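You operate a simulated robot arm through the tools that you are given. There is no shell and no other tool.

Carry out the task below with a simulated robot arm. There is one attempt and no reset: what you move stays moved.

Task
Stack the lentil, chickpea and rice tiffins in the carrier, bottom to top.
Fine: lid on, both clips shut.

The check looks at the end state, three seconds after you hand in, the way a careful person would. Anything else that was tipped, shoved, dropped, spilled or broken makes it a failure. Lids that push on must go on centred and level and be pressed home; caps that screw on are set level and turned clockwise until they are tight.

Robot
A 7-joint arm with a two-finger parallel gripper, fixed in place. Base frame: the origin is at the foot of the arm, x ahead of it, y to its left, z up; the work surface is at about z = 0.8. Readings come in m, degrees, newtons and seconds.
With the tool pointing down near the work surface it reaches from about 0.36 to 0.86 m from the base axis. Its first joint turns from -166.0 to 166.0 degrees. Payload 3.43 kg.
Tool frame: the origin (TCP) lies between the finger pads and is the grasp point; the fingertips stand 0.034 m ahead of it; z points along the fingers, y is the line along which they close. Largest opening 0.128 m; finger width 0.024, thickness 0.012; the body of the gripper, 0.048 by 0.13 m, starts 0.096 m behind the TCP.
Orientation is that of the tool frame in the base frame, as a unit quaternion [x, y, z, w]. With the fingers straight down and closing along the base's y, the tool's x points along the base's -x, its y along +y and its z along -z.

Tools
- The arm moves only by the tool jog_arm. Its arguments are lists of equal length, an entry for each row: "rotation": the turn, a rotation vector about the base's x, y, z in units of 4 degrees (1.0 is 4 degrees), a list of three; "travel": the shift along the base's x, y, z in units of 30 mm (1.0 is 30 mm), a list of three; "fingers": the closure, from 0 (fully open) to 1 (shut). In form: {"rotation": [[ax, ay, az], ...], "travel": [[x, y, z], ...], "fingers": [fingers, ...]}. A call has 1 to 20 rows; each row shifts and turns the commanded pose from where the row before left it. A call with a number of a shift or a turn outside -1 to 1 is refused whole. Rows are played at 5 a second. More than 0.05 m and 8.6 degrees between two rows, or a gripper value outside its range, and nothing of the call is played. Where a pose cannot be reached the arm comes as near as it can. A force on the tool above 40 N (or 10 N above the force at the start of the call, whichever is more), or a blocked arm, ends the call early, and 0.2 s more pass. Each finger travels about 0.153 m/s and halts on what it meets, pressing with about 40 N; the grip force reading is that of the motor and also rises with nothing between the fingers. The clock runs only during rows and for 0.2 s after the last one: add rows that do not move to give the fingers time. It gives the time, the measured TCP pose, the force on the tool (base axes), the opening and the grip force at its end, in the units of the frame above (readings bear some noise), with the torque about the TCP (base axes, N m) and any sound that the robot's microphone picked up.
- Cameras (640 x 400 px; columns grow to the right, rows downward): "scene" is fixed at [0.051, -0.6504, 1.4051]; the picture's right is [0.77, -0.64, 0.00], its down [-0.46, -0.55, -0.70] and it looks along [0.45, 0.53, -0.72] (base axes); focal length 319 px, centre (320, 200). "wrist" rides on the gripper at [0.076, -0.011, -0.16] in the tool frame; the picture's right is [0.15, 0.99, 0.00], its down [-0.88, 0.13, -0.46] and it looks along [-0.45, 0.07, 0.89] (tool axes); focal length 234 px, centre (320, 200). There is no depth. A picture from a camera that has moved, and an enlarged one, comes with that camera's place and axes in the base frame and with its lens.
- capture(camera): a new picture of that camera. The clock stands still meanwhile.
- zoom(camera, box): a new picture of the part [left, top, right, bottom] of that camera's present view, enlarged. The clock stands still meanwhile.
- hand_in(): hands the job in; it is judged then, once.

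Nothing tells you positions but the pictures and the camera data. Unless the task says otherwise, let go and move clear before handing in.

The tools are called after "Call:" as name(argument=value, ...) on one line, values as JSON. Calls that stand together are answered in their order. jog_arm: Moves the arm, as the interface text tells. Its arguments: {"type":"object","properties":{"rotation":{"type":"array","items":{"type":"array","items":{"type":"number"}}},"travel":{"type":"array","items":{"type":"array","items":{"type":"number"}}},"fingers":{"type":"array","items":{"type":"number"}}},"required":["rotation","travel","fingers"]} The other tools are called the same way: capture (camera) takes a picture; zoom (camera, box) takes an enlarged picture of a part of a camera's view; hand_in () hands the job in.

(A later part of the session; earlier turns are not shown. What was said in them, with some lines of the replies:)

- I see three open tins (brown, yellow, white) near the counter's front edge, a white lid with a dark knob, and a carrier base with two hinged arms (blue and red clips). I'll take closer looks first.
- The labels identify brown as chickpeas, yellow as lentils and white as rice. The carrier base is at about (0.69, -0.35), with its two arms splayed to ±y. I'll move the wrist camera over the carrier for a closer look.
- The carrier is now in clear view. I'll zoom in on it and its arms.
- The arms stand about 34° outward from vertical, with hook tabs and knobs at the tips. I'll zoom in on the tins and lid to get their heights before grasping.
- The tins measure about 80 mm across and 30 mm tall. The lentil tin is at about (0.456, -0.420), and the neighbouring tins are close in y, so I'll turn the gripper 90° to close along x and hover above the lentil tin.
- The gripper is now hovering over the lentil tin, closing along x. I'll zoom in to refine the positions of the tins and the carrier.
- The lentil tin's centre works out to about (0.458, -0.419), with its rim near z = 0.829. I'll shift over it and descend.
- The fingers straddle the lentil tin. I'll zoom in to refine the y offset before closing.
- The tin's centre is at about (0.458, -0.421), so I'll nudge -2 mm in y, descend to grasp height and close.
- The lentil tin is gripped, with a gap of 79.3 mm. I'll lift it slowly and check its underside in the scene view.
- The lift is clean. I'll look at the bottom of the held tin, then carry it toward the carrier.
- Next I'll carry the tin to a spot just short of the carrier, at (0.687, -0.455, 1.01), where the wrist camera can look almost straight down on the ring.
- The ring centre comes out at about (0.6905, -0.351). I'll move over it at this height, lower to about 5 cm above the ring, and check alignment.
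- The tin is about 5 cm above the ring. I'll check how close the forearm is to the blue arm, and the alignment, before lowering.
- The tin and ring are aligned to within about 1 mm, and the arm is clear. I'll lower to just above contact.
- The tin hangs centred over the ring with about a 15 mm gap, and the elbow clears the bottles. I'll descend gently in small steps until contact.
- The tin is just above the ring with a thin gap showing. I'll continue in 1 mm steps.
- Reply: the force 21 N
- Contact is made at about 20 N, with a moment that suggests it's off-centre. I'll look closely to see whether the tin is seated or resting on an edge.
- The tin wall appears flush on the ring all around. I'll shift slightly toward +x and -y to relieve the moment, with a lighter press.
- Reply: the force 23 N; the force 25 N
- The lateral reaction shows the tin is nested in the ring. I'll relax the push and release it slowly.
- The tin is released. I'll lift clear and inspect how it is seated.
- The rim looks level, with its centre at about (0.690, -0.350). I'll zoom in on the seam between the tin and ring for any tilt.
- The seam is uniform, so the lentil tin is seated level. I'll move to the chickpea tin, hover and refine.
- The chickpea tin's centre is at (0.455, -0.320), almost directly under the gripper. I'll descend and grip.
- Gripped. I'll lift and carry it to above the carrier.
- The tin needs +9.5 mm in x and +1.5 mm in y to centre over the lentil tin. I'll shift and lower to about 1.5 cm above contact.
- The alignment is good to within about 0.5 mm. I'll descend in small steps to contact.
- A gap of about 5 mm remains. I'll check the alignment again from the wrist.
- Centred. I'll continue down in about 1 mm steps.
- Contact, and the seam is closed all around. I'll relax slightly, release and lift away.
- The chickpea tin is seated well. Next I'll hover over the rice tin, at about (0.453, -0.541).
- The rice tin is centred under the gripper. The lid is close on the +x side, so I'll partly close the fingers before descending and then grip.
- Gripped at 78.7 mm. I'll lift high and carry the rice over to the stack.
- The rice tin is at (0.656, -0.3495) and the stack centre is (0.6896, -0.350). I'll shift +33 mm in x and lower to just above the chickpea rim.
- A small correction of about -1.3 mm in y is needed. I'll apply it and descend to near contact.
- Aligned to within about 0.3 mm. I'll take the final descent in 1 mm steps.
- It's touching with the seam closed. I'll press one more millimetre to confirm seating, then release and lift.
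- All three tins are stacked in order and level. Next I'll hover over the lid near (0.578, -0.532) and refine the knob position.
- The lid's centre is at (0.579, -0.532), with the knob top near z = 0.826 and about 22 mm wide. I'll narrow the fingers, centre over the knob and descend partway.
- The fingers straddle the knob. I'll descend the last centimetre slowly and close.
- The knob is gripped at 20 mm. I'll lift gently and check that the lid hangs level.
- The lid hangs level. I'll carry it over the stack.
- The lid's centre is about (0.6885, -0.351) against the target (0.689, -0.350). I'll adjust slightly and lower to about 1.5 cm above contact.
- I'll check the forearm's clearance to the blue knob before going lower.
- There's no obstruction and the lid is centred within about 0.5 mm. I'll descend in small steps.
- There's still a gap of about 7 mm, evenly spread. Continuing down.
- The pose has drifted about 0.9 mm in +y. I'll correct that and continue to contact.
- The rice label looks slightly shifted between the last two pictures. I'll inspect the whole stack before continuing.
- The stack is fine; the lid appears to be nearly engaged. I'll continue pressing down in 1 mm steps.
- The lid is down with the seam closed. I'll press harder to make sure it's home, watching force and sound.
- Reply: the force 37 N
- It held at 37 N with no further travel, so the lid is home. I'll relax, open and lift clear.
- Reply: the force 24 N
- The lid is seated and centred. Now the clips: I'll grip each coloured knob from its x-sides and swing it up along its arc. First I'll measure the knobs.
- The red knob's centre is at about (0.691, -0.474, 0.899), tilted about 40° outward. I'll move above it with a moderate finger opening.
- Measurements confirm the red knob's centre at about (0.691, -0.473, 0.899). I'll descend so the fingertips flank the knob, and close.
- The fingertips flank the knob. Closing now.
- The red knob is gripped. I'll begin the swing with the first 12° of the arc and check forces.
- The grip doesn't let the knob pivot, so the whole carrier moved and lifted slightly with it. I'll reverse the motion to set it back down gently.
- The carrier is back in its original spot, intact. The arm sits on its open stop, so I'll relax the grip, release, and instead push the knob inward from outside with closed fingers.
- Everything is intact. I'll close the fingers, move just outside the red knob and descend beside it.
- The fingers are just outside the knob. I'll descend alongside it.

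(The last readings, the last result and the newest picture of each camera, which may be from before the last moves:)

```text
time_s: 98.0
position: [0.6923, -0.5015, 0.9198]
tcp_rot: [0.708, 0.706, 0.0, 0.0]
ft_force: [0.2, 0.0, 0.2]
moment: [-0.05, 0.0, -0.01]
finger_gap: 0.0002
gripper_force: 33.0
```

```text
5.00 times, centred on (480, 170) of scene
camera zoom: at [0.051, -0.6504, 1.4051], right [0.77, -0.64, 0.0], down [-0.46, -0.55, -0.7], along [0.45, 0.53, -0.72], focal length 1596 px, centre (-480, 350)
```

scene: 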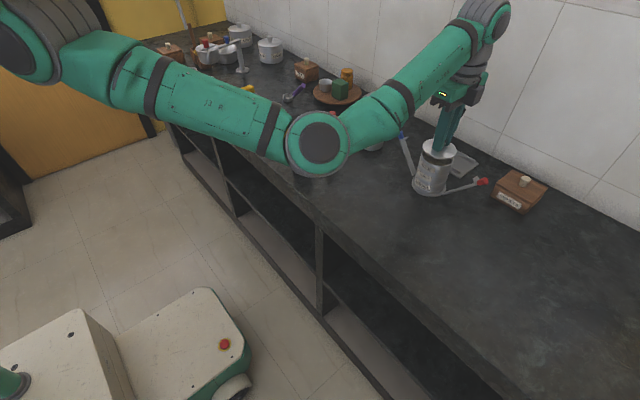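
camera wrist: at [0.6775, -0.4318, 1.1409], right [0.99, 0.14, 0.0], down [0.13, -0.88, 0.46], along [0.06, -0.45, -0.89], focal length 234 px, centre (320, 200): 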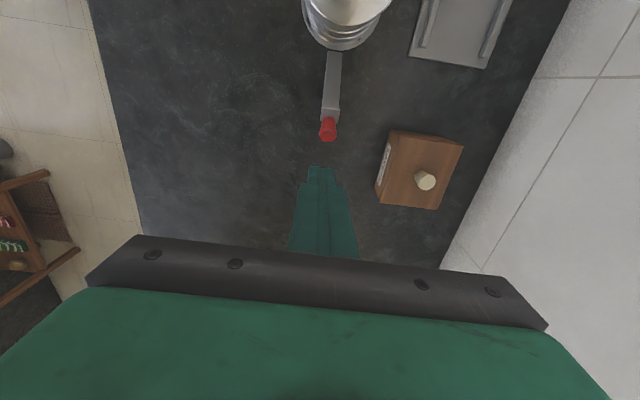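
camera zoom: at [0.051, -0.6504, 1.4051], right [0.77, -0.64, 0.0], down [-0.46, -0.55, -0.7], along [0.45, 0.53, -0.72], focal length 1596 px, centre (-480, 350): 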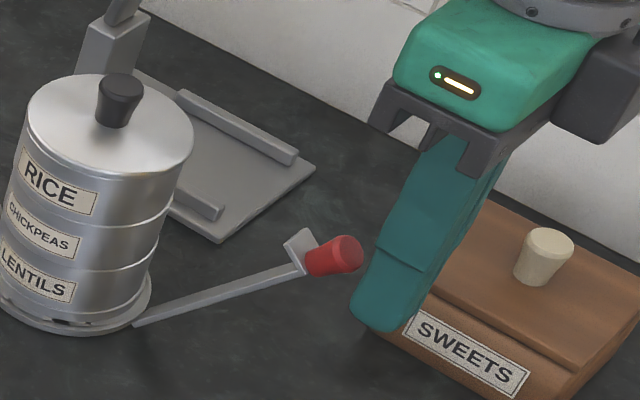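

The fingers are just outside the knob. I'll push inward gradually, monitoring force.

Call:
jog_arm(rotation=[[0, 0, 0], [0, 0, 0], [0, 0, 0], [0, 0, 0], [0, 0, 0], [0, 0, 0]], travel=[[0, 0.1, 0], [0, 0.1, 0], [0, 0.1, 0.02], [0, 0.1, 0.03], [0, 0.1, 0.04], [0, 0, 0]], fingers=[1, 1, 1, 1, 1, 1])

Call:
zoom(camera="scene", box=[400, 130, 500, 210])

```text
time_s: 99.4
position: [0.6918, -0.487, 0.9225]
tcp_rot: [0.708, 0.707, 0.0, 0.0]
ft_force: [0.6, -0.4, 0.3]
moment: [0.0, -0.01, 0.03]
finger_gap: 0.0001
gripper_force: 32.8
```

```text
5.00 times, centred on (450, 170) of scene
camera zoom: at [0.051, -0.6504, 1.4051], right [0.77, -0.64, 0.0], down [-0.46, -0.55, -0.7], along [0.45, 0.53, -0.72], focal length 1596 px, centre (-330, 350)
```

zoom: 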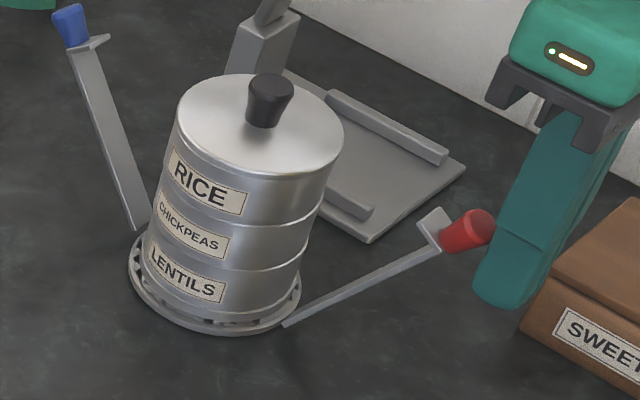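

It works: the arm rotates freely and the carrier doesn't move. Continuing the push.

Call:
jog_arm(rotation=[[0, 0, 0], [0, 0, 0], [0, 0, 0], [0, 0, 0], [0, 0, 0], [0, 0, 0], [0, 0, 0], [0, 0, 0], [0, 0, 0], [0, 0, 0], [0, 0, 0]], travel=[[0, 0.15, 0.04], [0, 0.15, 0.04], [0, 0.15, 0.04], [0, 0.15, 0.04], [0, 0.15, 0.04], [0, 0.15, 0.03], [0, 0.15, 0.02], [0, 0.15, 0.02], [0, 0.15, 0.02], [0, 0.15, 0], [0, 0, 0]], fingers=[1, 1, 1, 1, 1, 1, 1, 1, 1, 1, 1])

Call:
zoom(camera="scene", box=[400, 130, 500, 210])

Call:
capture(camera="wrist")

```text
time_s: 101.8
position: [0.6925, -0.4413, 0.9306]
tcp_rot: [0.708, 0.706, 0.0, 0.0]
ft_force: [0.5, -0.1, 0.1]
moment: [-0.03, 0.04, 0.0]
finger_gap: 0.0
gripper_force: 32.9
```

```text
5.00 times, centred on (450, 170) of scene
camera zoom: at [0.051, -0.6504, 1.4051], right [0.77, -0.64, 0.0], down [-0.46, -0.55, -0.7], along [0.45, 0.53, -0.72], focal length 1596 px, centre (-330, 350)
```

zoom: 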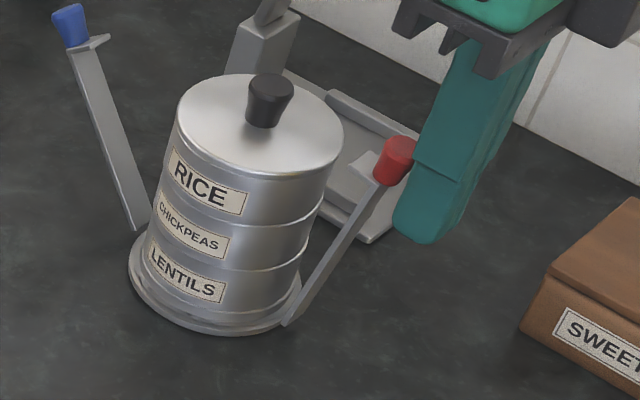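

```text
taken
camera wrist: at [0.6819, -0.3658, 1.0905], right [0.99, 0.14, 0.0], down [0.13, -0.88, 0.46], along [0.07, -0.45, -0.89], focal length 234 px, centre (320, 200)
```

wrist: 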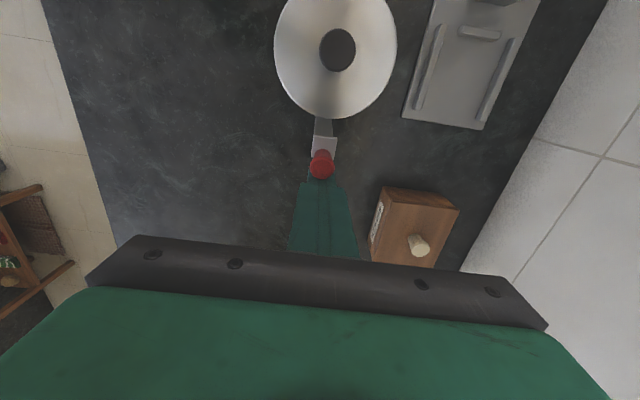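

The red arm is almost up. I'll continue in smaller steps until it latches.

Call:
jog_arm(rotation=[[0, 0, 0], [0, 0, 0], [0, 0, 0], [0, 0, 0], [0, 0, 0], [0, 0, 0], [0, 0, 0]], travel=[[0, 0.08, 0.02], [0, 0.08, 0.02], [0, 0.08, 0.01], [0, 0.08, 0], [0, 0.07, 0], [0, 0.06, 0], [0, 0, 0]], fingers=[1, 1, 1, 1, 1, 1, 1])

Call:
zoom(camera="scene", box=[400, 130, 480, 200])

Call:
zoom(camera="wrist", box=[260, 80, 380, 200])

```text
time_s: 103.4
position: [0.6925, -0.4282, 0.9335]
tcp_rot: [0.708, 0.707, 0.0, -0.001]
ft_force: [0.5, -0.6, 0.2]
moment: [0.04, -0.02, 0.0]
finger_gap: 0.0
gripper_force: 33.7
```

```text
5.71 times, centred on (440, 165) of scene
camera zoom: at [0.051, -0.6504, 1.4051], right [0.77, -0.64, 0.0], down [-0.46, -0.55, -0.7], along [0.45, 0.53, -0.72], focal length 1824 px, centre (-366, 400)
```

zoom: 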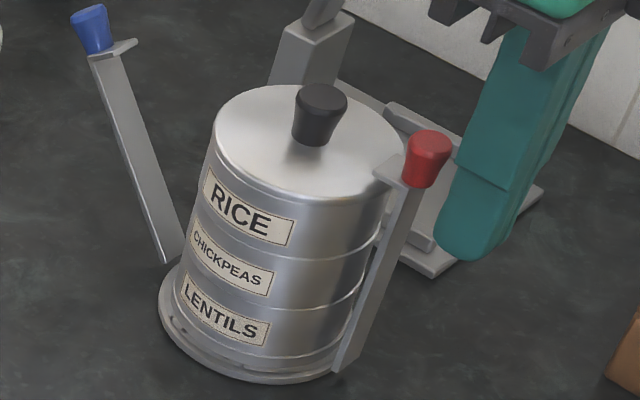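

```text
3.33 times, centred on (320, 140) of wrist
camera zoom: at [0.6819, -0.3528, 1.0916], right [0.99, 0.14, 0.0], down [0.13, -0.88, 0.46], along [0.07, -0.45, -0.89], focal length 781 px, centre (320, 400)
```

zoom: 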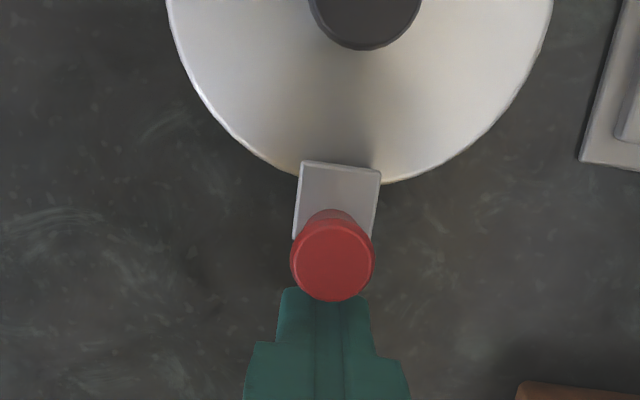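

The tab is coming over the lid's edge. I'll keep going in 1.5 mm steps.

Call:
jog_arm(rotation=[[0, 0, 0], [0, 0, 0], [0, 0, 0], [0, 0, 0], [0, 0, 0]], travel=[[0, 0.05, 0], [0, 0.05, 0], [0, 0.05, 0], [0, 0.05, 0], [0, 0, 0]], fingers=[1, 1, 1, 1, 1])

Call:
zoom(camera="scene", box=[400, 130, 480, 200])

Call:
zoom(camera="wrist", box=[260, 80, 380, 200])

```text
time_s: 104.6
position: [0.6912, -0.4225, 0.9311]
tcp_rot: [0.708, 0.706, 0.0, 0.0]
ft_force: [0.4, -0.7, -0.4]
moment: [-0.01, 0.0, 0.0]
finger_gap: 0.0
gripper_force: 32.4
```

```text
5.71 times, centred on (440, 165) of scene
camera zoom: at [0.051, -0.6504, 1.4051], right [0.77, -0.64, 0.0], down [-0.46, -0.55, -0.7], along [0.45, 0.53, -0.72], focal length 1824 px, centre (-366, 400)
```

zoom: 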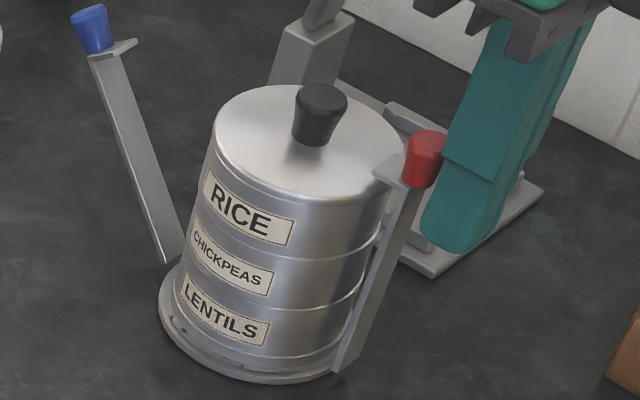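

```text
3.33 times, centred on (320, 140) of wrist
camera zoom: at [0.682, -0.3466, 1.0917], right [0.99, 0.14, 0.0], down [0.13, -0.88, 0.46], along [0.07, -0.45, -0.89], focal length 781 px, centre (320, 400)
```

zoom: 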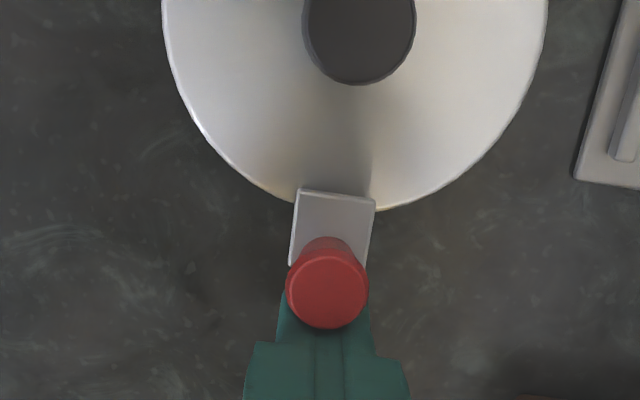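

The red arm already stands upright with its tab over the lid, so it likely snapped ahead of my finger. I'll press a little to feel for firm contact, then back off and see if it stays.

Call:
jog_arm(rotation=[[0, 0, 0], [0, 0, 0], [0, 0, 0], [0, 0, 0], [0, 0, 0]], travel=[[0, 0.04, 0], [0, 0.04, 0], [0, 0.03, 0], [0, 0.03, 0], [0, 0, 0]], fingers=[1, 1, 1, 1, 1])

Call:
zoom(camera="scene", box=[400, 130, 480, 200])

```text
time_s: 105.8
position: [0.6916, -0.4192, 0.9315]
tcp_rot: [0.708, 0.706, 0.0, 0.001]
ft_force: [-0.6, -5.7, 2.3]
moment: [0.06, -0.03, 0.01]
finger_gap: 0.0001
gripper_force: 33.0
```

```text
5.71 times, centred on (440, 165) of scene
camera zoom: at [0.051, -0.6504, 1.4051], right [0.77, -0.64, 0.0], down [-0.46, -0.55, -0.7], along [0.45, 0.53, -0.72], focal length 1824 px, centre (-366, 400)
```

zoom: 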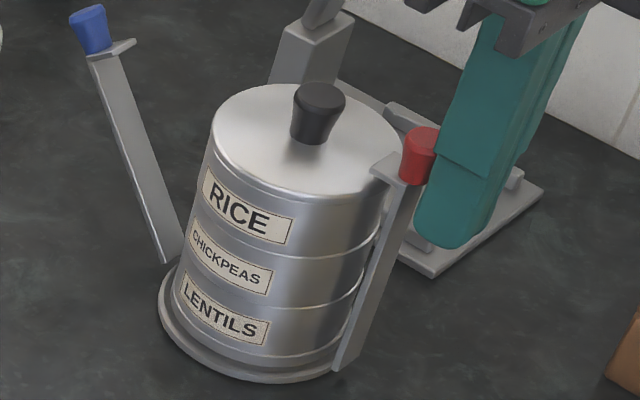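

The carrier is starting to lean under 5.7 N, so the clip is fully closed against its stop. I'll back off immediately and see whether it stays latched.

Call:
jog_arm(rotation=[[0, 0, 0], [0, 0, 0], [0, 0, 0], [0, 0, 0], [0, 0, 0], [0, 0, 0]], travel=[[0, -0.06, 0], [0, -0.1, 0], [0, -0.2, 0], [0, -0.3, 0], [0, 0, 0], [0, 0, 0]], fingers=[1, 1, 1, 1, 1, 1])

Call:
zoom(camera="scene", box=[400, 130, 480, 200])

Call:
capture(camera="wrist")

```text
time_s: 107.2
position: [0.6925, -0.4374, 0.9323]
tcp_rot: [0.708, 0.707, 0.0, 0.0]
ft_force: [0.2, -0.6, 0.7]
moment: [0.03, 0.02, -0.03]
finger_gap: 0.0001
gripper_force: 32.9
```

```text
5.71 times, centred on (440, 165) of scene
camera zoom: at [0.051, -0.6504, 1.4051], right [0.77, -0.64, 0.0], down [-0.46, -0.55, -0.7], along [0.45, 0.53, -0.72], focal length 1824 px, centre (-366, 400)
```

zoom: 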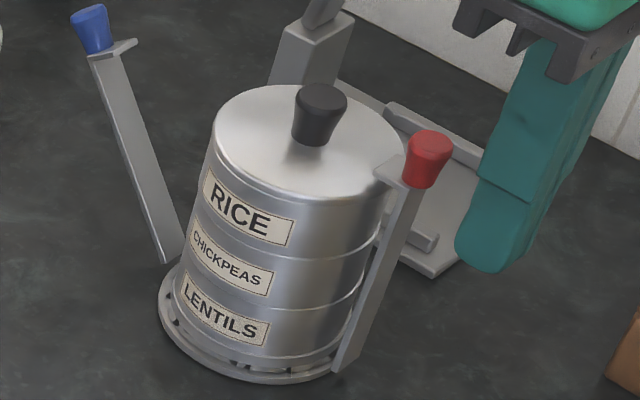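

```text
taken
camera wrist: at [0.6822, -0.3627, 1.0914], right [0.99, 0.14, 0.0], down [0.13, -0.88, 0.46], along [0.07, -0.45, -0.89], focal length 234 px, centre (320, 200)
```

wrist: 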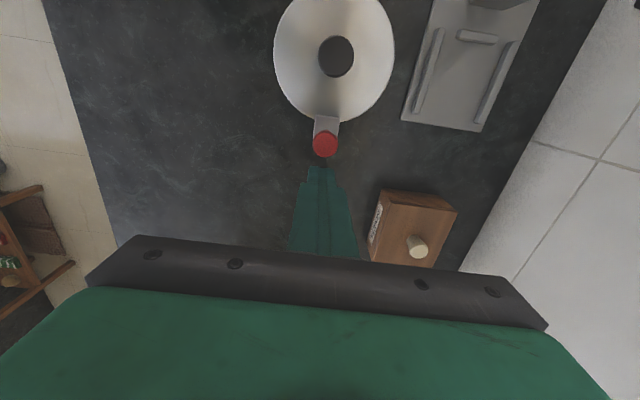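

The carrier is level again and the red arm stays up. I'll look closely at how the hook sits on the lid.

Call:
zoom(camera="scene", box=[440, 140, 470, 165])

Call:
zoom(camera="wrist", box=[290, 90, 360, 170])

Call:
zoom(camera="scene", box=[430, 140, 465, 205])

```text
16.00 times, centred on (455, 152) of scene
camera zoom: at [0.051, -0.6504, 1.4051], right [0.77, -0.64, 0.0], down [-0.46, -0.55, -0.7], along [0.45, 0.53, -0.72], focal length 5107 px, centre (-1840, 960)
```

zoom: 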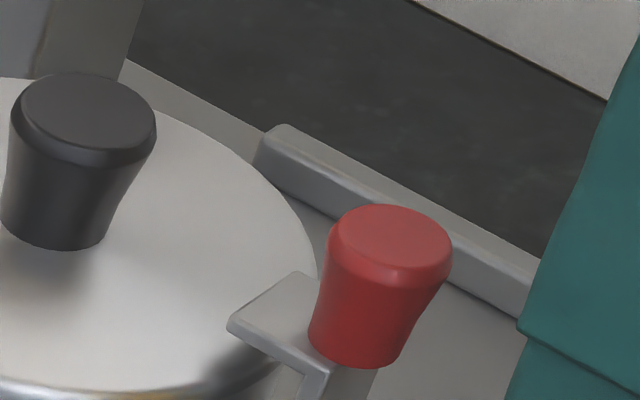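

```text
5.00 times, centred on (325, 130) of wrist
camera zoom: at [0.6822, -0.3627, 1.0914], right [0.99, 0.14, 0.0], down [0.13, -0.88, 0.46], along [0.07, -0.45, -0.89], focal length 1171 px, centre (295, 550)
```

zoom: 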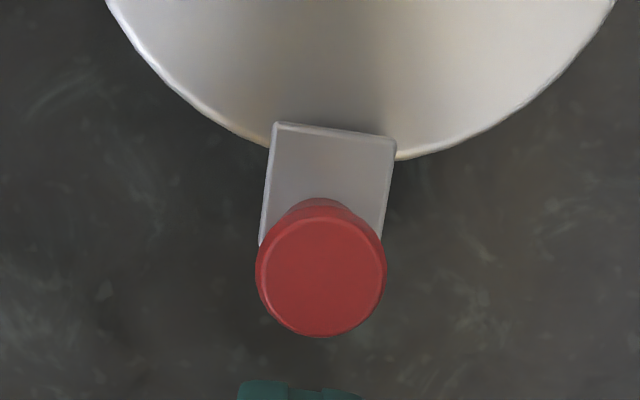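

```text
6.15 times, centred on (448, 172) of scene
camera zoom: at [0.051, -0.6504, 1.4051], right [0.77, -0.64, 0.0], down [-0.46, -0.55, -0.7], along [0.45, 0.53, -0.72], focal length 1964 px, centre (-465, 369)
```

zoom: 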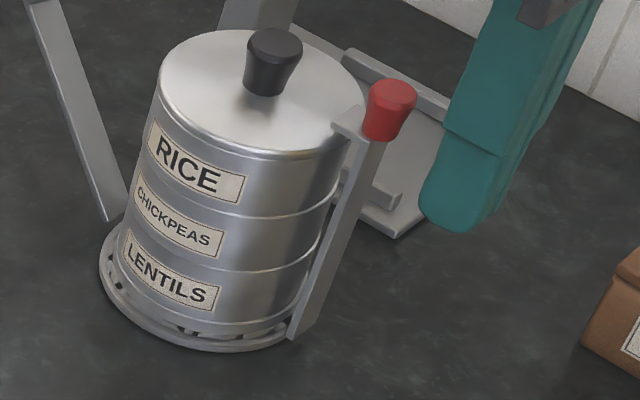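

The red hook sits over the lid edge with its arm upright, and it snapped in on its own. Now for the blue side: I'll lift, cross above the lid knob, and go to the outside of the blue knob.

Call:
jog_arm(rotation=[[0, 0, 0], [0, 0, 0], [0, 0, 0], [0, 0, 0], [0, 0, 0], [0, 0, 0], [0, 0, 0], [0, 0, 0], [0, 0, 0], [0, 0, 0], [0, 0, 0], [0, 0, 0], [0, 0, 0], [0, 0, 0], [0, 0, 0], [0, 0, 0], [0, 0, 0], [0, 0, 0]], travel=[[0, -0.05, 0.4], [0, 0, 0.8], [0, 0, 0.9], [0, 0, 0.9], [0, 0, 0.5], [0, 0.3, 0], [0, 0.6, 0], [0, 0.8, 0], [0, 0.8, 0], [0, 0.8, 0], [0, 0.8, 0], [0, 0.8, 0], [0, 0.8, 0], [0, 0.8, 0], [0, 0.7, 0], [0, 0.5, 0], [0, 0.3, 0], [0, 0, 0]], fingers=[1, 1, 1, 1, 1, 1, 1, 1, 1, 1, 1, 1, 1, 1, 1, 1, 1, 1])

Call:
capture(camera="wrist")

Call:
capture(camera="scene")

```text
time_s: 111.0
position: [0.6918, -0.1994, 1.0373]
tcp_rot: [0.708, 0.707, 0.0, 0.0]
ft_force: [-0.2, 0.6, -0.1]
moment: [-0.03, -0.01, 0.02]
finger_gap: 0.0
gripper_force: 33.1
```

```text
taken
camera wrist: at [0.6822, -0.1237, 1.1967], right [0.99, 0.14, 0.0], down [0.13, -0.88, 0.46], along [0.07, -0.45, -0.89], focal length 234 px, centre (320, 200)
```

wrist: 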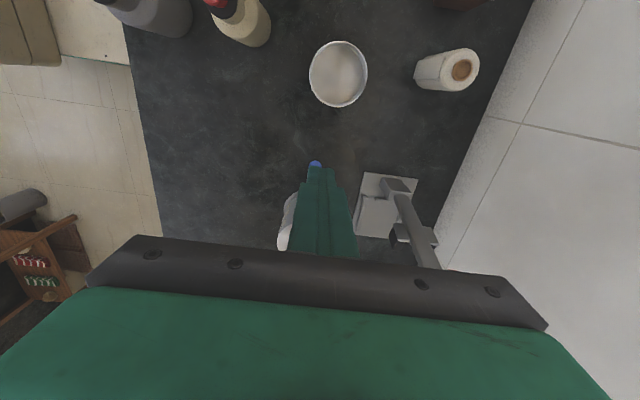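

```text
taken
```

scene: 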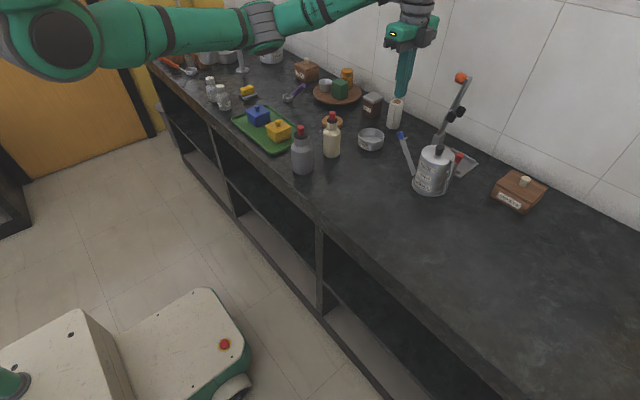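

I'm near the outside of the blue knob (outer edge at about y = -0.213). I'll shift out slightly and descend partway, then check.

Call:
jog_arm(rotation=[[0, 0, 0], [0, 0, 0], [0, 0, 0], [0, 0, 0], [0, 0, 0], [0, 0, 0], [0, 0, 0]], travel=[[-0.05, 0.2, 0], [0, 0, -0.5], [0, 0, -0.7], [0, 0, -0.7], [0, 0, -0.5], [0, 0, -0.3], [0, 0, 0]], fingers=[1, 1, 1, 1, 1, 1, 1])

Call:
zoom(camera="scene", box=[370, 100, 470, 200])

Call:
zoom(camera="wrist", box=[260, 120, 380, 240])

Call:
capture(camera="scene")

```text
time_s: 112.6
position: [0.691, -0.1924, 0.9567]
tcp_rot: [0.708, 0.706, 0.0, 0.0]
ft_force: [-0.2, 0.2, 0.3]
moment: [0.02, 0.03, -0.03]
finger_gap: 0.0002
gripper_force: 33.6
```

```text
4.00 times, centred on (420, 150) of scene
camera zoom: at [0.051, -0.6504, 1.4051], right [0.77, -0.64, 0.0], down [-0.46, -0.55, -0.7], along [0.45, 0.53, -0.72], focal length 1277 px, centre (-80, 400)
```

zoom: 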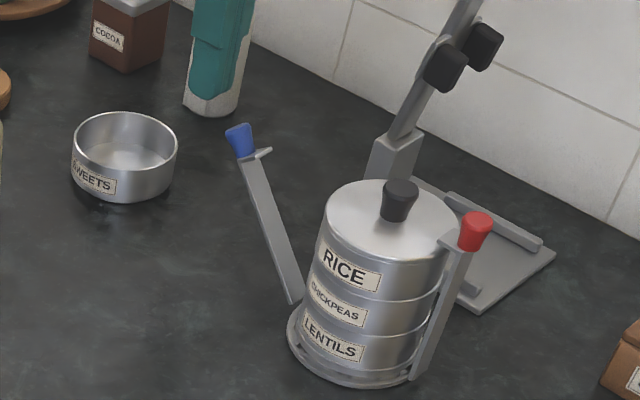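

```text
3.33 times, centred on (320, 180) of wrist
camera zoom: at [0.6804, -0.1175, 1.1159], right [0.99, 0.14, 0.0], down [0.13, -0.88, 0.46], along [0.07, -0.45, -0.89], focal length 781 px, centre (320, 267)
```

zoom: 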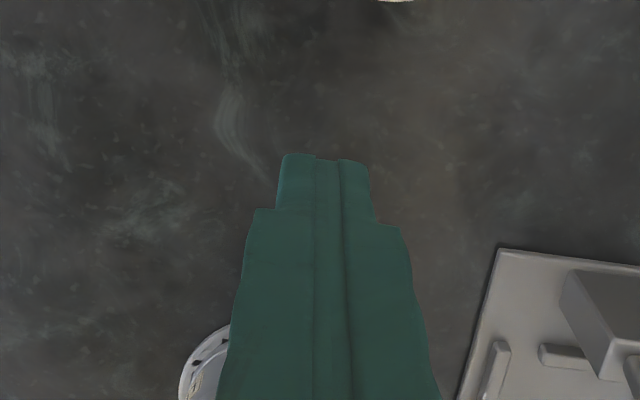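

```text
taken
```

scene: 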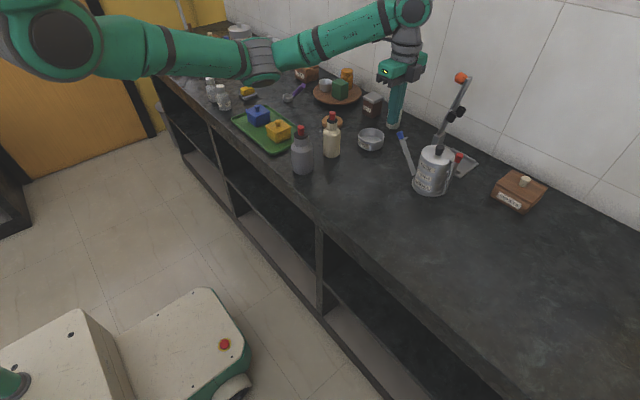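

The elbow and forearm are above the other items. The finger is outside the blue knob. I'll descend the rest of the way.

Call:
jog_arm(rotation=[[0, 0, 0], [0, 0, 0], [0, 0, 0], [0, 0, 0], [0, 0, 0]], travel=[[0, 0, -0.3], [0, 0, -0.4], [0, 0, -0.35], [0, 0, -0.2], [0, 0, 0]], fingers=[1, 1, 1, 1, 1])

Call:
zoom(camera="scene", box=[370, 100, 470, 200])

Call:
capture(camera="scene")

```text
time_s: 113.8
position: [0.691, -0.1927, 0.9189]
tcp_rot: [0.708, 0.707, 0.0, 0.0]
ft_force: [-0.2, 0.0, -0.9]
moment: [0.01, 0.01, -0.03]
finger_gap: 0.0
gripper_force: 32.9
```

```text
4.00 times, centred on (420, 150) of scene
camera zoom: at [0.051, -0.6504, 1.4051], right [0.77, -0.64, 0.0], down [-0.46, -0.55, -0.7], along [0.45, 0.53, -0.72], focal length 1277 px, centre (-80, 400)
```

zoom: 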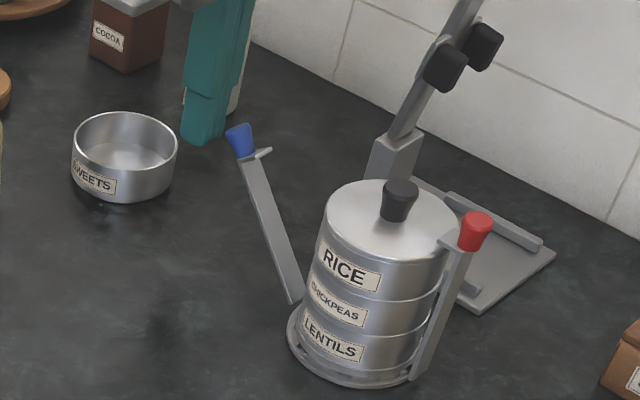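

```text
taken
```

scene: 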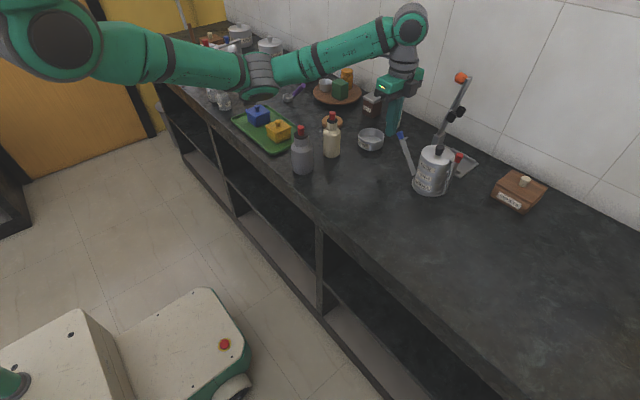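

I'll check the elbow's clearance over the tray and shakers.

Call:
zoom(camera="scene", box=[180, 20, 440, 180])

Call:
capture(camera="wrist")

```text
2.46 times, centred on (310, 100) of scene
camera zoom: at [0.051, -0.6504, 1.4051], right [0.77, -0.64, 0.0], down [-0.46, -0.55, -0.7], along [0.45, 0.53, -0.72], focal length 786 px, centre (345, 446)
```

zoom: 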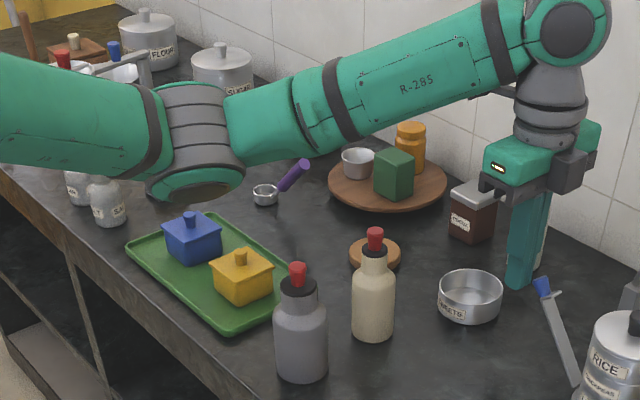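

```text
taken
camera wrist: at [0.6806, -0.1175, 1.0781], right [0.99, 0.14, 0.0], down [0.13, -0.88, 0.46], along [0.07, -0.45, -0.89], focal length 234 px, centre (320, 200)
```

wrist: 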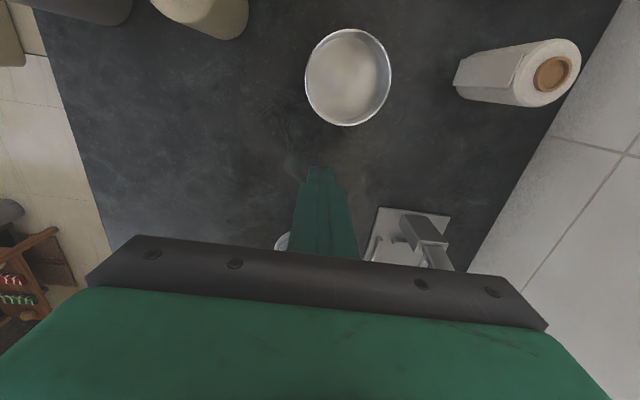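

By my estimate the elbow passes about 2–3 cm above the bottles, so I'll work with the fingertips as high as possible. I'll raise 10 mm first, then push toward -y in short stages, checking the elbow each time.

Call:
jog_arm(rotation=[[0, 0, 0], [0, 0, 0], [0, 0, 0], [0, 0, 0], [0, 0, 0], [0, 0, 0], [0, 0, 0], [0, 0, 0]], travel=[[0, 0, 0.3], [0, -0.1, 0], [0, -0.1, 0], [0, -0.1, 0], [0, -0.1, 0.03], [0, -0.1, 0.04], [0, -0.1, 0.04], [0, 0, 0]], fingers=[1, 1, 1, 1, 1, 1, 1, 1])

Call:
zoom(camera="scene", box=[370, 110, 470, 200])

Call:
zoom(camera="scene", box=[180, 20, 440, 180])

```text
time_s: 115.6
position: [0.6909, -0.2116, 0.931]
tcp_rot: [0.708, 0.706, 0.0, 0.001]
ft_force: [0.2, -0.5, 0.4]
moment: [0.01, 0.01, -0.02]
finger_gap: 0.0
gripper_force: 32.9
```

```text
4.44 times, centred on (420, 155) of scene
camera zoom: at [0.051, -0.6504, 1.4051], right [0.77, -0.64, 0.0], down [-0.46, -0.55, -0.7], along [0.45, 0.53, -0.72], focal length 1419 px, centre (-124, 400)
```

zoom: 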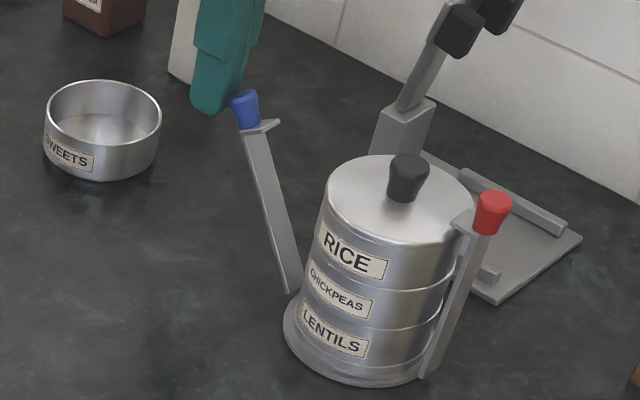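

```text
2.46 times, centred on (310, 100) of scene
camera zoom: at [0.051, -0.6504, 1.4051], right [0.77, -0.64, 0.0], down [-0.46, -0.55, -0.7], along [0.45, 0.53, -0.72], focal length 786 px, centre (345, 446)
```

zoom: 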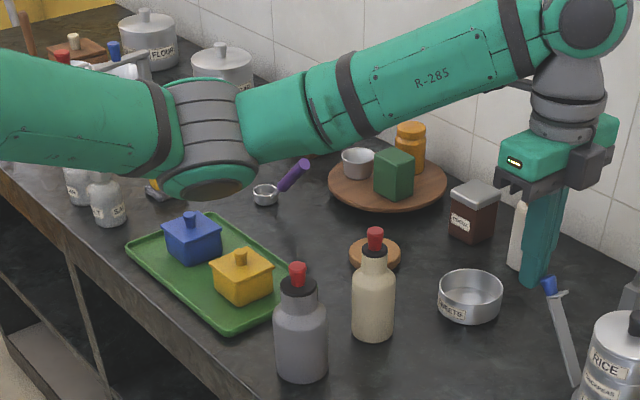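

The blue arm is moving in and nothing else is touched. Continuing in stages.

Call:
jog_arm(rotation=[[0, 0, 0], [0, 0, 0], [0, 0, 0], [0, 0, 0], [0, 0, 0], [0, 0, 0], [0, 0, 0], [0, 0, 0]], travel=[[0, -0.1, 0.05], [0, -0.1, 0.05], [0, -0.1, 0.05], [0, -0.1, 0.05], [0, -0.1, 0.05], [0, -0.1, 0.04], [0, -0.1, 0.04], [0, 0, 0]], fingers=[1, 1, 1, 1, 1, 1, 1, 1])

Call:
zoom(camera="scene", box=[370, 110, 470, 200])

Call:
zoom(camera="scene", box=[180, 20, 440, 180])

```text
time_s: 117.4
position: [0.6891, -0.2322, 0.941]
tcp_rot: [0.707, 0.707, 0.001, 0.001]
ft_force: [-0.5, 0.5, 0.7]
moment: [-0.02, -0.01, 0.02]
finger_gap: 0.0001
gripper_force: 33.1
```

```text
4.44 times, centred on (420, 155) of scene
camera zoom: at [0.051, -0.6504, 1.4051], right [0.77, -0.64, 0.0], down [-0.46, -0.55, -0.7], along [0.45, 0.53, -0.72], focal length 1419 px, centre (-124, 400)
```

zoom: 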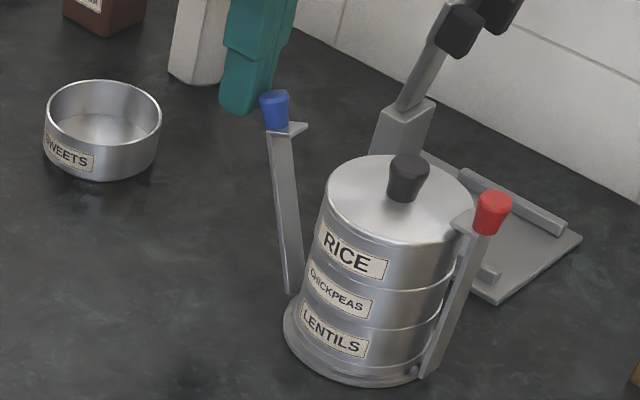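

```text
2.46 times, centred on (310, 100) of scene
camera zoom: at [0.051, -0.6504, 1.4051], right [0.77, -0.64, 0.0], down [-0.46, -0.55, -0.7], along [0.45, 0.53, -0.72], focal length 786 px, centre (345, 446)
```

zoom: 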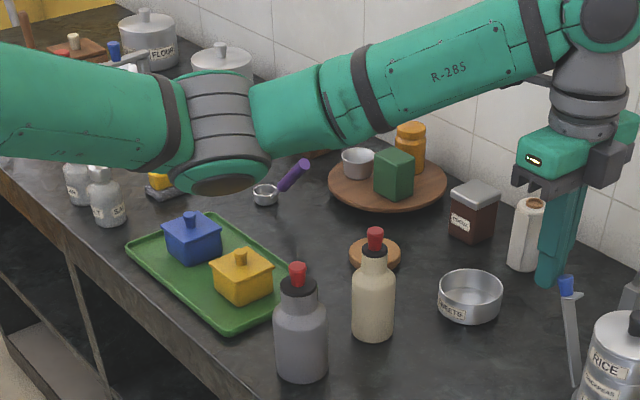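

Continuing the push with the blue arm at about 22° from upright.

Call:
jog_arm(rotation=[[0, 0, 0], [0, 0, 0], [0, 0, 0], [0, 0, 0], [0, 0, 0], [0, 0, 0], [0, 0, 0], [0, 0, 0]], travel=[[0.02, -0.1, 0.04], [0.02, -0.1, 0.03], [0, -0.1, 0.03], [0, -0.1, 0.03], [0, -0.1, 0.02], [0, -0.1, 0.02], [0, -0.1, 0.01], [0, 0, 0]], fingers=[1, 1, 1, 1, 1, 1, 1, 1])

Call:
zoom(camera="scene", box=[370, 110, 470, 200])

Call:
capture(camera="scene")

```text
time_s: 119.2
position: [0.6911, -0.2548, 0.9449]
tcp_rot: [0.707, 0.707, 0.0, 0.0]
ft_force: [-0.1, 0.0, -0.1]
moment: [0.01, 0.01, 0.03]
finger_gap: 0.0002
gripper_force: 33.1
```

```text
4.44 times, centred on (420, 155) of scene
camera zoom: at [0.051, -0.6504, 1.4051], right [0.77, -0.64, 0.0], down [-0.46, -0.55, -0.7], along [0.45, 0.53, -0.72], focal length 1419 px, centre (-124, 400)
```

zoom: 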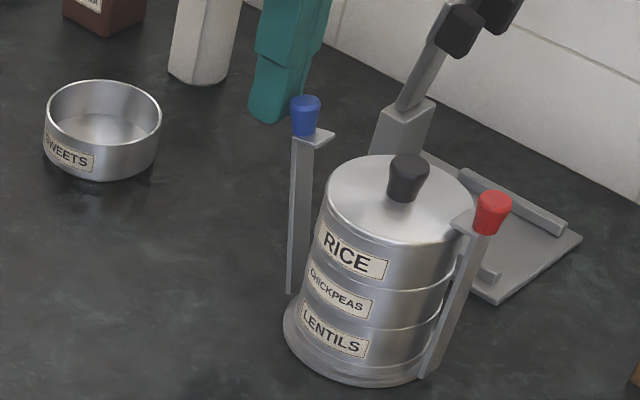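

```text
taken
```

scene: 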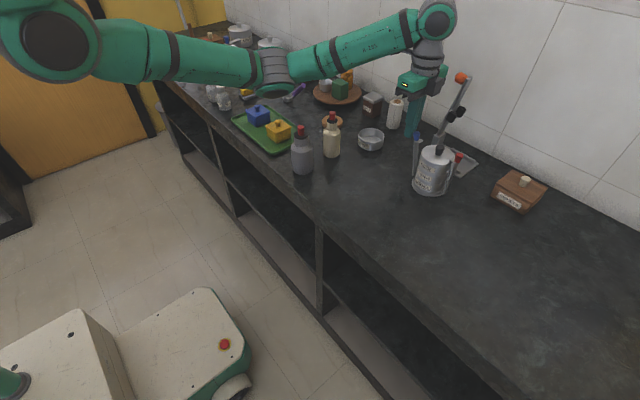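

The blue arm is about 11° from upright. I'll slow down for the final part.

Call:
jog_arm(rotation=[[0, 0, 0], [0, 0, 0], [0, 0, 0], [0, 0, 0], [0, 0, 0], [0, 0, 0], [0, 0, 0]], travel=[[0, -0.08, 0], [0, -0.08, 0], [0, -0.07, 0], [0, -0.07, 0], [0, -0.06, 0], [0, -0.06, 0], [0, 0, 0]], fingers=[1, 1, 1, 1, 1, 1, 1])

Call:
zoom(camera="scene", box=[390, 120, 470, 200])

Call:
capture(camera="wrist")

```text
time_s: 120.8
position: [0.6911, -0.266, 0.9457]
tcp_rot: [0.708, 0.706, 0.001, 0.0]
ft_force: [0.5, -0.7, -0.1]
moment: [0.0, 0.01, 0.0]
finger_gap: 0.0001
gripper_force: 33.3
```

```text
5.00 times, centred on (430, 160) of scene
camera zoom: at [0.051, -0.6504, 1.4051], right [0.77, -0.64, 0.0], down [-0.46, -0.55, -0.7], along [0.45, 0.53, -0.72], focal length 1596 px, centre (-230, 400)
```

zoom: 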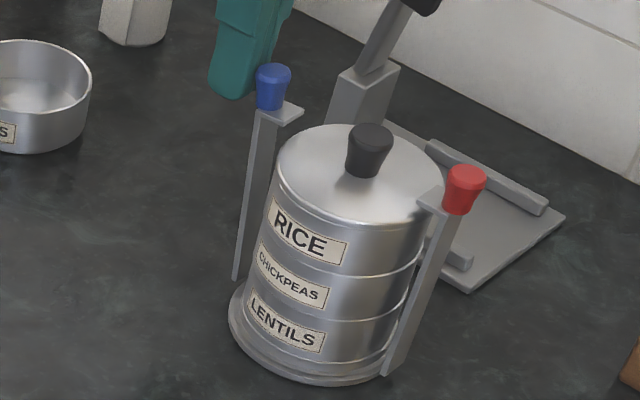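

```text
taken
camera wrist: at [0.6816, -0.1904, 1.1056], right [0.99, 0.14, 0.0], down [0.13, -0.88, 0.46], along [0.07, -0.45, -0.89], focal length 234 px, centre (320, 200)
```

wrist: 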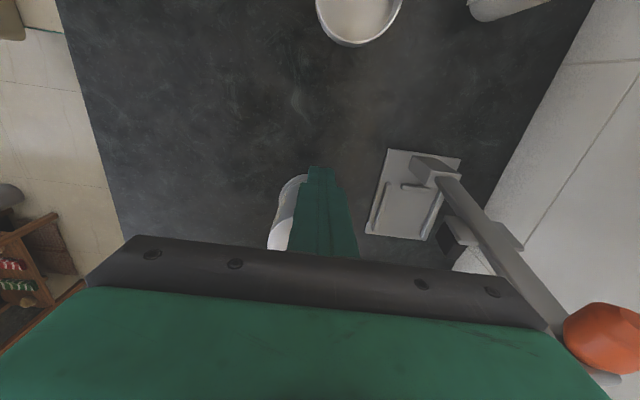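

Nearly upright. I'll take a few more millimetres in tiny steps.

Call:
jog_arm(rotation=[[0, 0, 0], [0, 0, 0], [0, 0, 0], [0, 0, 0], [0, 0, 0]], travel=[[0, -0.05, 0], [0, -0.05, 0], [0, -0.05, 0], [0, -0.04, 0], [0, 0, 0]], fingers=[1, 1, 1, 1, 1])

Call:
zoom(camera="scene", box=[390, 120, 470, 200])

```text
time_s: 122.0
position: [0.6916, -0.2717, 0.9463]
tcp_rot: [0.709, 0.706, 0.0, 0.0]
ft_force: [-0.5, -0.6, -0.3]
moment: [-0.01, 0.02, 0.01]
finger_gap: 0.0
gripper_force: 33.1
```

```text
5.00 times, centred on (430, 160) of scene
camera zoom: at [0.051, -0.6504, 1.4051], right [0.77, -0.64, 0.0], down [-0.46, -0.55, -0.7], along [0.45, 0.53, -0.72], focal length 1596 px, centre (-230, 400)
```

zoom: 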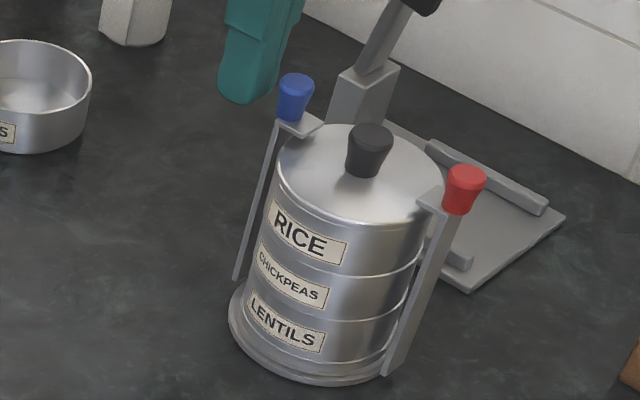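

Blue snapped upright as well. I'll back away, lift clear and inspect both clips.

Call:
jog_arm(rotation=[[0, 0, 0], [0, 0, 0], [0, 0, 0], [0, 0, 0], [0, 0, 0], [0, 0, 0], [0, 0, 0], [0, 0, 0], [0, 0, 0]], travel=[[0, 0.2, 0], [0, 0.4, 0.1], [0, 0.4, 0.5], [0, 0.2, 0.8], [0, 0, 0.9], [0, 0, 0.9], [0, 0, 0.9], [0, 0, 0.4], [0, 0, 0]], fingers=[1, 1, 1, 1, 1, 1, 1, 1, 1])

Call:
zoom(camera="scene", box=[400, 120, 470, 205])

Call:
zoom(camera="scene", box=[410, 125, 470, 165])

Call:
capture(camera="wrist")

Call:
capture(camera="scene")

```text
time_s: 124.0
position: [0.6912, -0.2349, 1.0815]
tcp_rot: [0.708, 0.707, -0.001, 0.0]
ft_force: [-0.6, -0.6, -0.4]
moment: [0.03, -0.02, 0.0]
finger_gap: 0.0003
gripper_force: 32.8
```

```text
4.71 times, centred on (435, 162) of scene
camera zoom: at [0.051, -0.6504, 1.4051], right [0.77, -0.64, 0.0], down [-0.46, -0.55, -0.7], along [0.45, 0.53, -0.72], focal length 1502 px, centre (-221, 376)
```

zoom: 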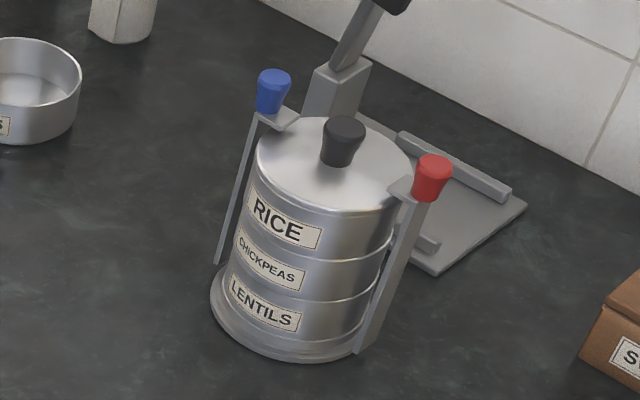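

```text
10.00 times, centred on (440, 145) of scene
camera zoom: at [0.051, -0.6504, 1.4051], right [0.77, -0.64, 0.0], down [-0.46, -0.55, -0.7], along [0.45, 0.53, -0.72], focal length 3192 px, centre (-880, 750)
```

zoom: 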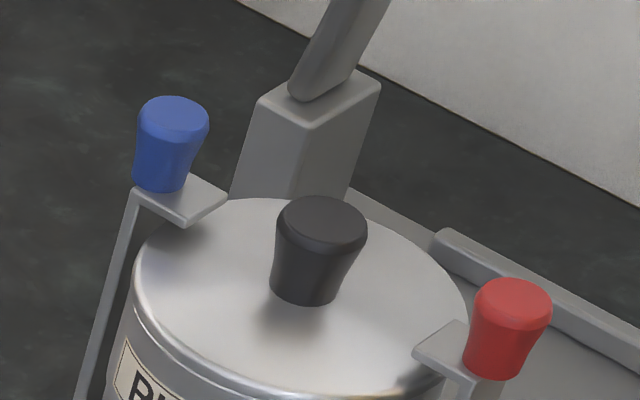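

```text
taken
camera wrist: at [0.6812, -0.1599, 1.2407], right [0.99, 0.14, 0.0], down [0.13, -0.88, 0.46], along [0.07, -0.45, -0.89], focal length 234 px, centre (320, 200)
```

wrist: 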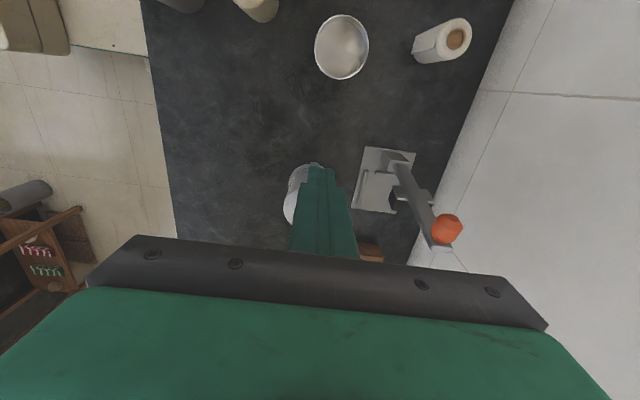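

```text
taken
```

scene: 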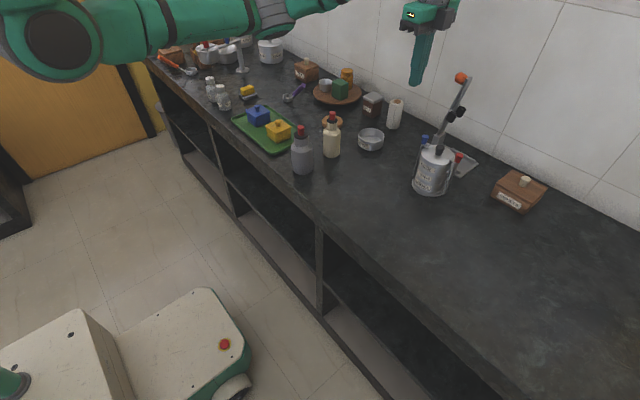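

Both clips appear upright with their hooks over the lid. I'll move the wrist camera directly above to verify both angles.

Call:
jog_arm(rotation=[[0, 0, 0], [0, 0, 0], [0, 0, 0], [0, 0, 0], [0, 0, 0], [0, 0, 0], [0, 0, 0], [0, 0, 0], [0, 0, 0], [0, 0, 0], [0, 0, 0]], travel=[[0, -0.3, 0], [0, -0.6, 0], [0, -0.8, 0], [0, -0.8, 0], [0, -0.8, 0], [0, -0.8, 0], [0, -0.8, 0], [0, -0.8, 0], [0, -0.6, 0], [0, -0.2, 0], [0, 0, 0]], fingers=[1, 1, 1, 1, 1, 1, 1, 1, 1, 1, 1])

Call:
capture(camera="wrist")

Call:
zoom(camera="wrist", box=[270, 20, 390, 160])

```text
time_s: 126.4
position: [0.6914, -0.43, 1.0812]
tcp_rot: [0.708, 0.706, 0.001, 0.0]
ft_force: [-0.3, 0.5, -0.1]
moment: [0.02, 0.03, 0.01]
finger_gap: 0.0001
gripper_force: 33.1
```

```text
taken
camera wrist: at [0.6819, -0.355, 1.2404], right [0.99, 0.14, 0.0], down [0.13, -0.88, 0.46], along [0.07, -0.45, -0.89], focal length 234 px, centre (320, 200)
```

wrist: 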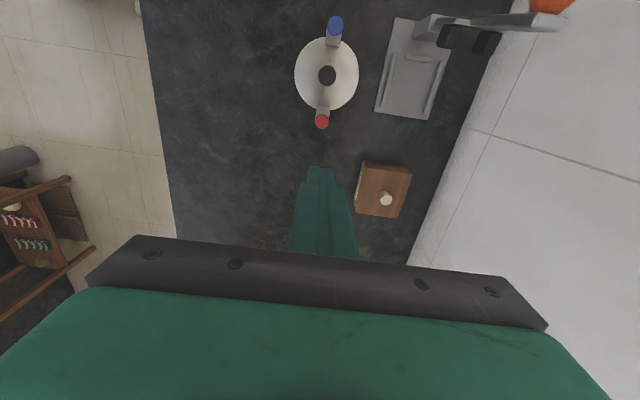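

```text
2.86 times, centred on (330, 90) of wrist
camera zoom: at [0.6819, -0.355, 1.2404], right [0.99, 0.14, 0.0], down [0.13, -0.88, 0.46], along [0.07, -0.45, -0.89], focal length 669 px, centre (291, 514)
```

zoom: 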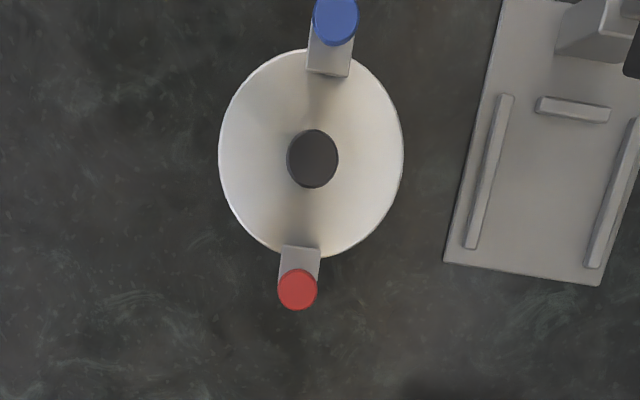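

Both knobs are symmetric and upright (y = -0.400 and -0.303 about centre -0.351), with the hooks over the lid. I'll move the arm well clear and take a final look.

Call:
jog_arm(rotation=[[0, 0, 0], [0, 0, 0], [0, 0, 0], [0, 0, 0], [0, 0, 0], [0, 0, 0], [0, 0, 0], [0, 0, 0]], travel=[[-0.3, -0.1, 0.2], [-0.7, -0.1, 0.3], [-0.9, -0.1, 0.3], [-0.9, 0, 0.3], [-0.9, 0, 0.2], [-0.9, 0, 0], [-0.6, 0, 0], [0, 0, 0]], fingers=[0.9, 0.7, 0.5, 0.3, 0.2, 0.2, 0.2, 0.2])

Call:
capture(camera="scene")

Call:
zoom(camera="scene", box=[400, 125, 470, 200])

Call:
capture(camera="wrist")

```text
time_s: 128.2
position: [0.5365, -0.4395, 1.1202]
tcp_rot: [0.708, 0.706, 0.0, 0.0]
ft_force: [0.0, 0.0, -0.3]
moment: [-0.01, -0.02, -0.02]
finger_gap: 0.1025
gripper_force: 0.0
```

```text
taken
```

scene: 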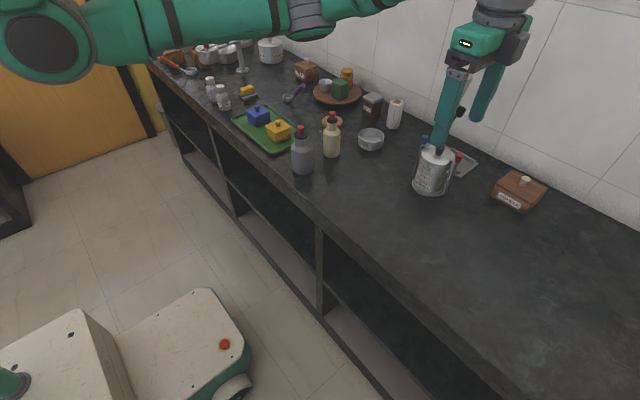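

```text
5.33 times, centred on (435, 162) of scene
camera zoom: at [0.051, -0.6504, 1.4051], right [0.77, -0.64, 0.0], down [-0.46, -0.55, -0.7], along [0.45, 0.53, -0.72], focal length 1702 px, centre (-293, 400)
```

zoom: 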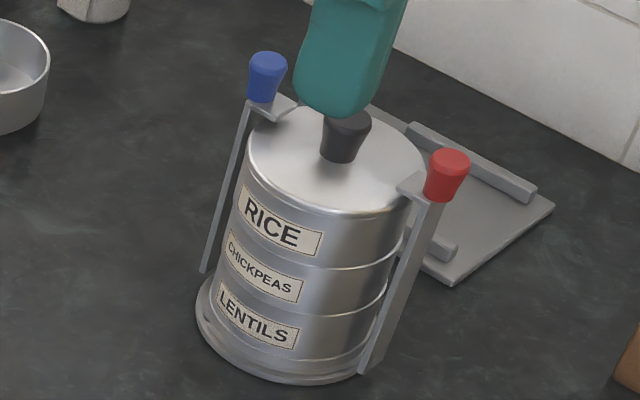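

```text
taken
camera wrist: at [0.5264, -0.364, 1.2797], right [0.99, 0.14, 0.0], down [0.13, -0.88, 0.46], along [0.07, -0.45, -0.89], focal length 234 px, centre (320, 200)
```

wrist: 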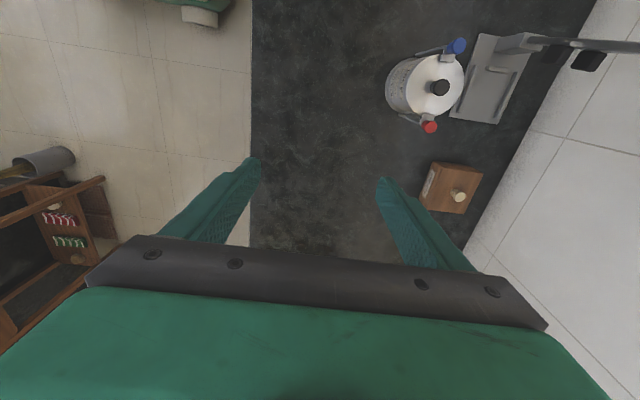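

Call:
zoom(camera="wrist", box=[370, 25, 490, 145])

```text
3.33 times, centred on (430, 85) of wrist
camera zoom: at [0.5264, -0.364, 1.2797], right [0.99, 0.14, 0.0], down [0.13, -0.88, 0.46], along [0.07, -0.45, -0.89], focal length 781 px, centre (-47, 583)
```

zoom: 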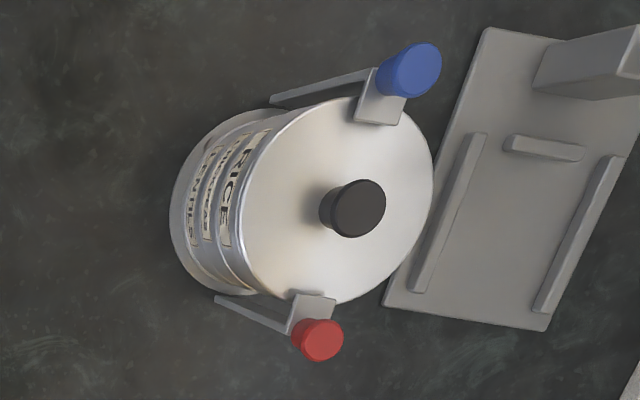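

The carrier holds lentils, chickpeas and rice from bottom to top, with the lid on level and both clips upright over its edge. Nothing else looks disturbed and the arm is clear, so I'm handing in.

Call:
hand_in()

```text
The job is handed in.
```

I stacked the lentil, chickpea and rice tiffins in the carrier, bottom to top. The lid is on level and both clips are shut, and the job is handed in.

- **Lid:** I pressed it to about 37 N and it had no travel left, so I took it as home.
- **Clips:** Both swung upright on their own for the last few degrees and stayed there, with their hooks over the lid edge. I heard no click and did not pull on them to test the latch.
- **One slip:** On my first try at the red clip I gripped its knob and moved the arm. The whole carrier lifted about 1 cm and shifted about 2 cm. I set it back where it had been and saw no spill, then pushed the clip closed from outside instead. That push made the stack lean slightly at about 6 N, so I backed off, and it stood level again.

Nothing else on the counter looked moved in the last picture, and the arm was clear when I handed in.
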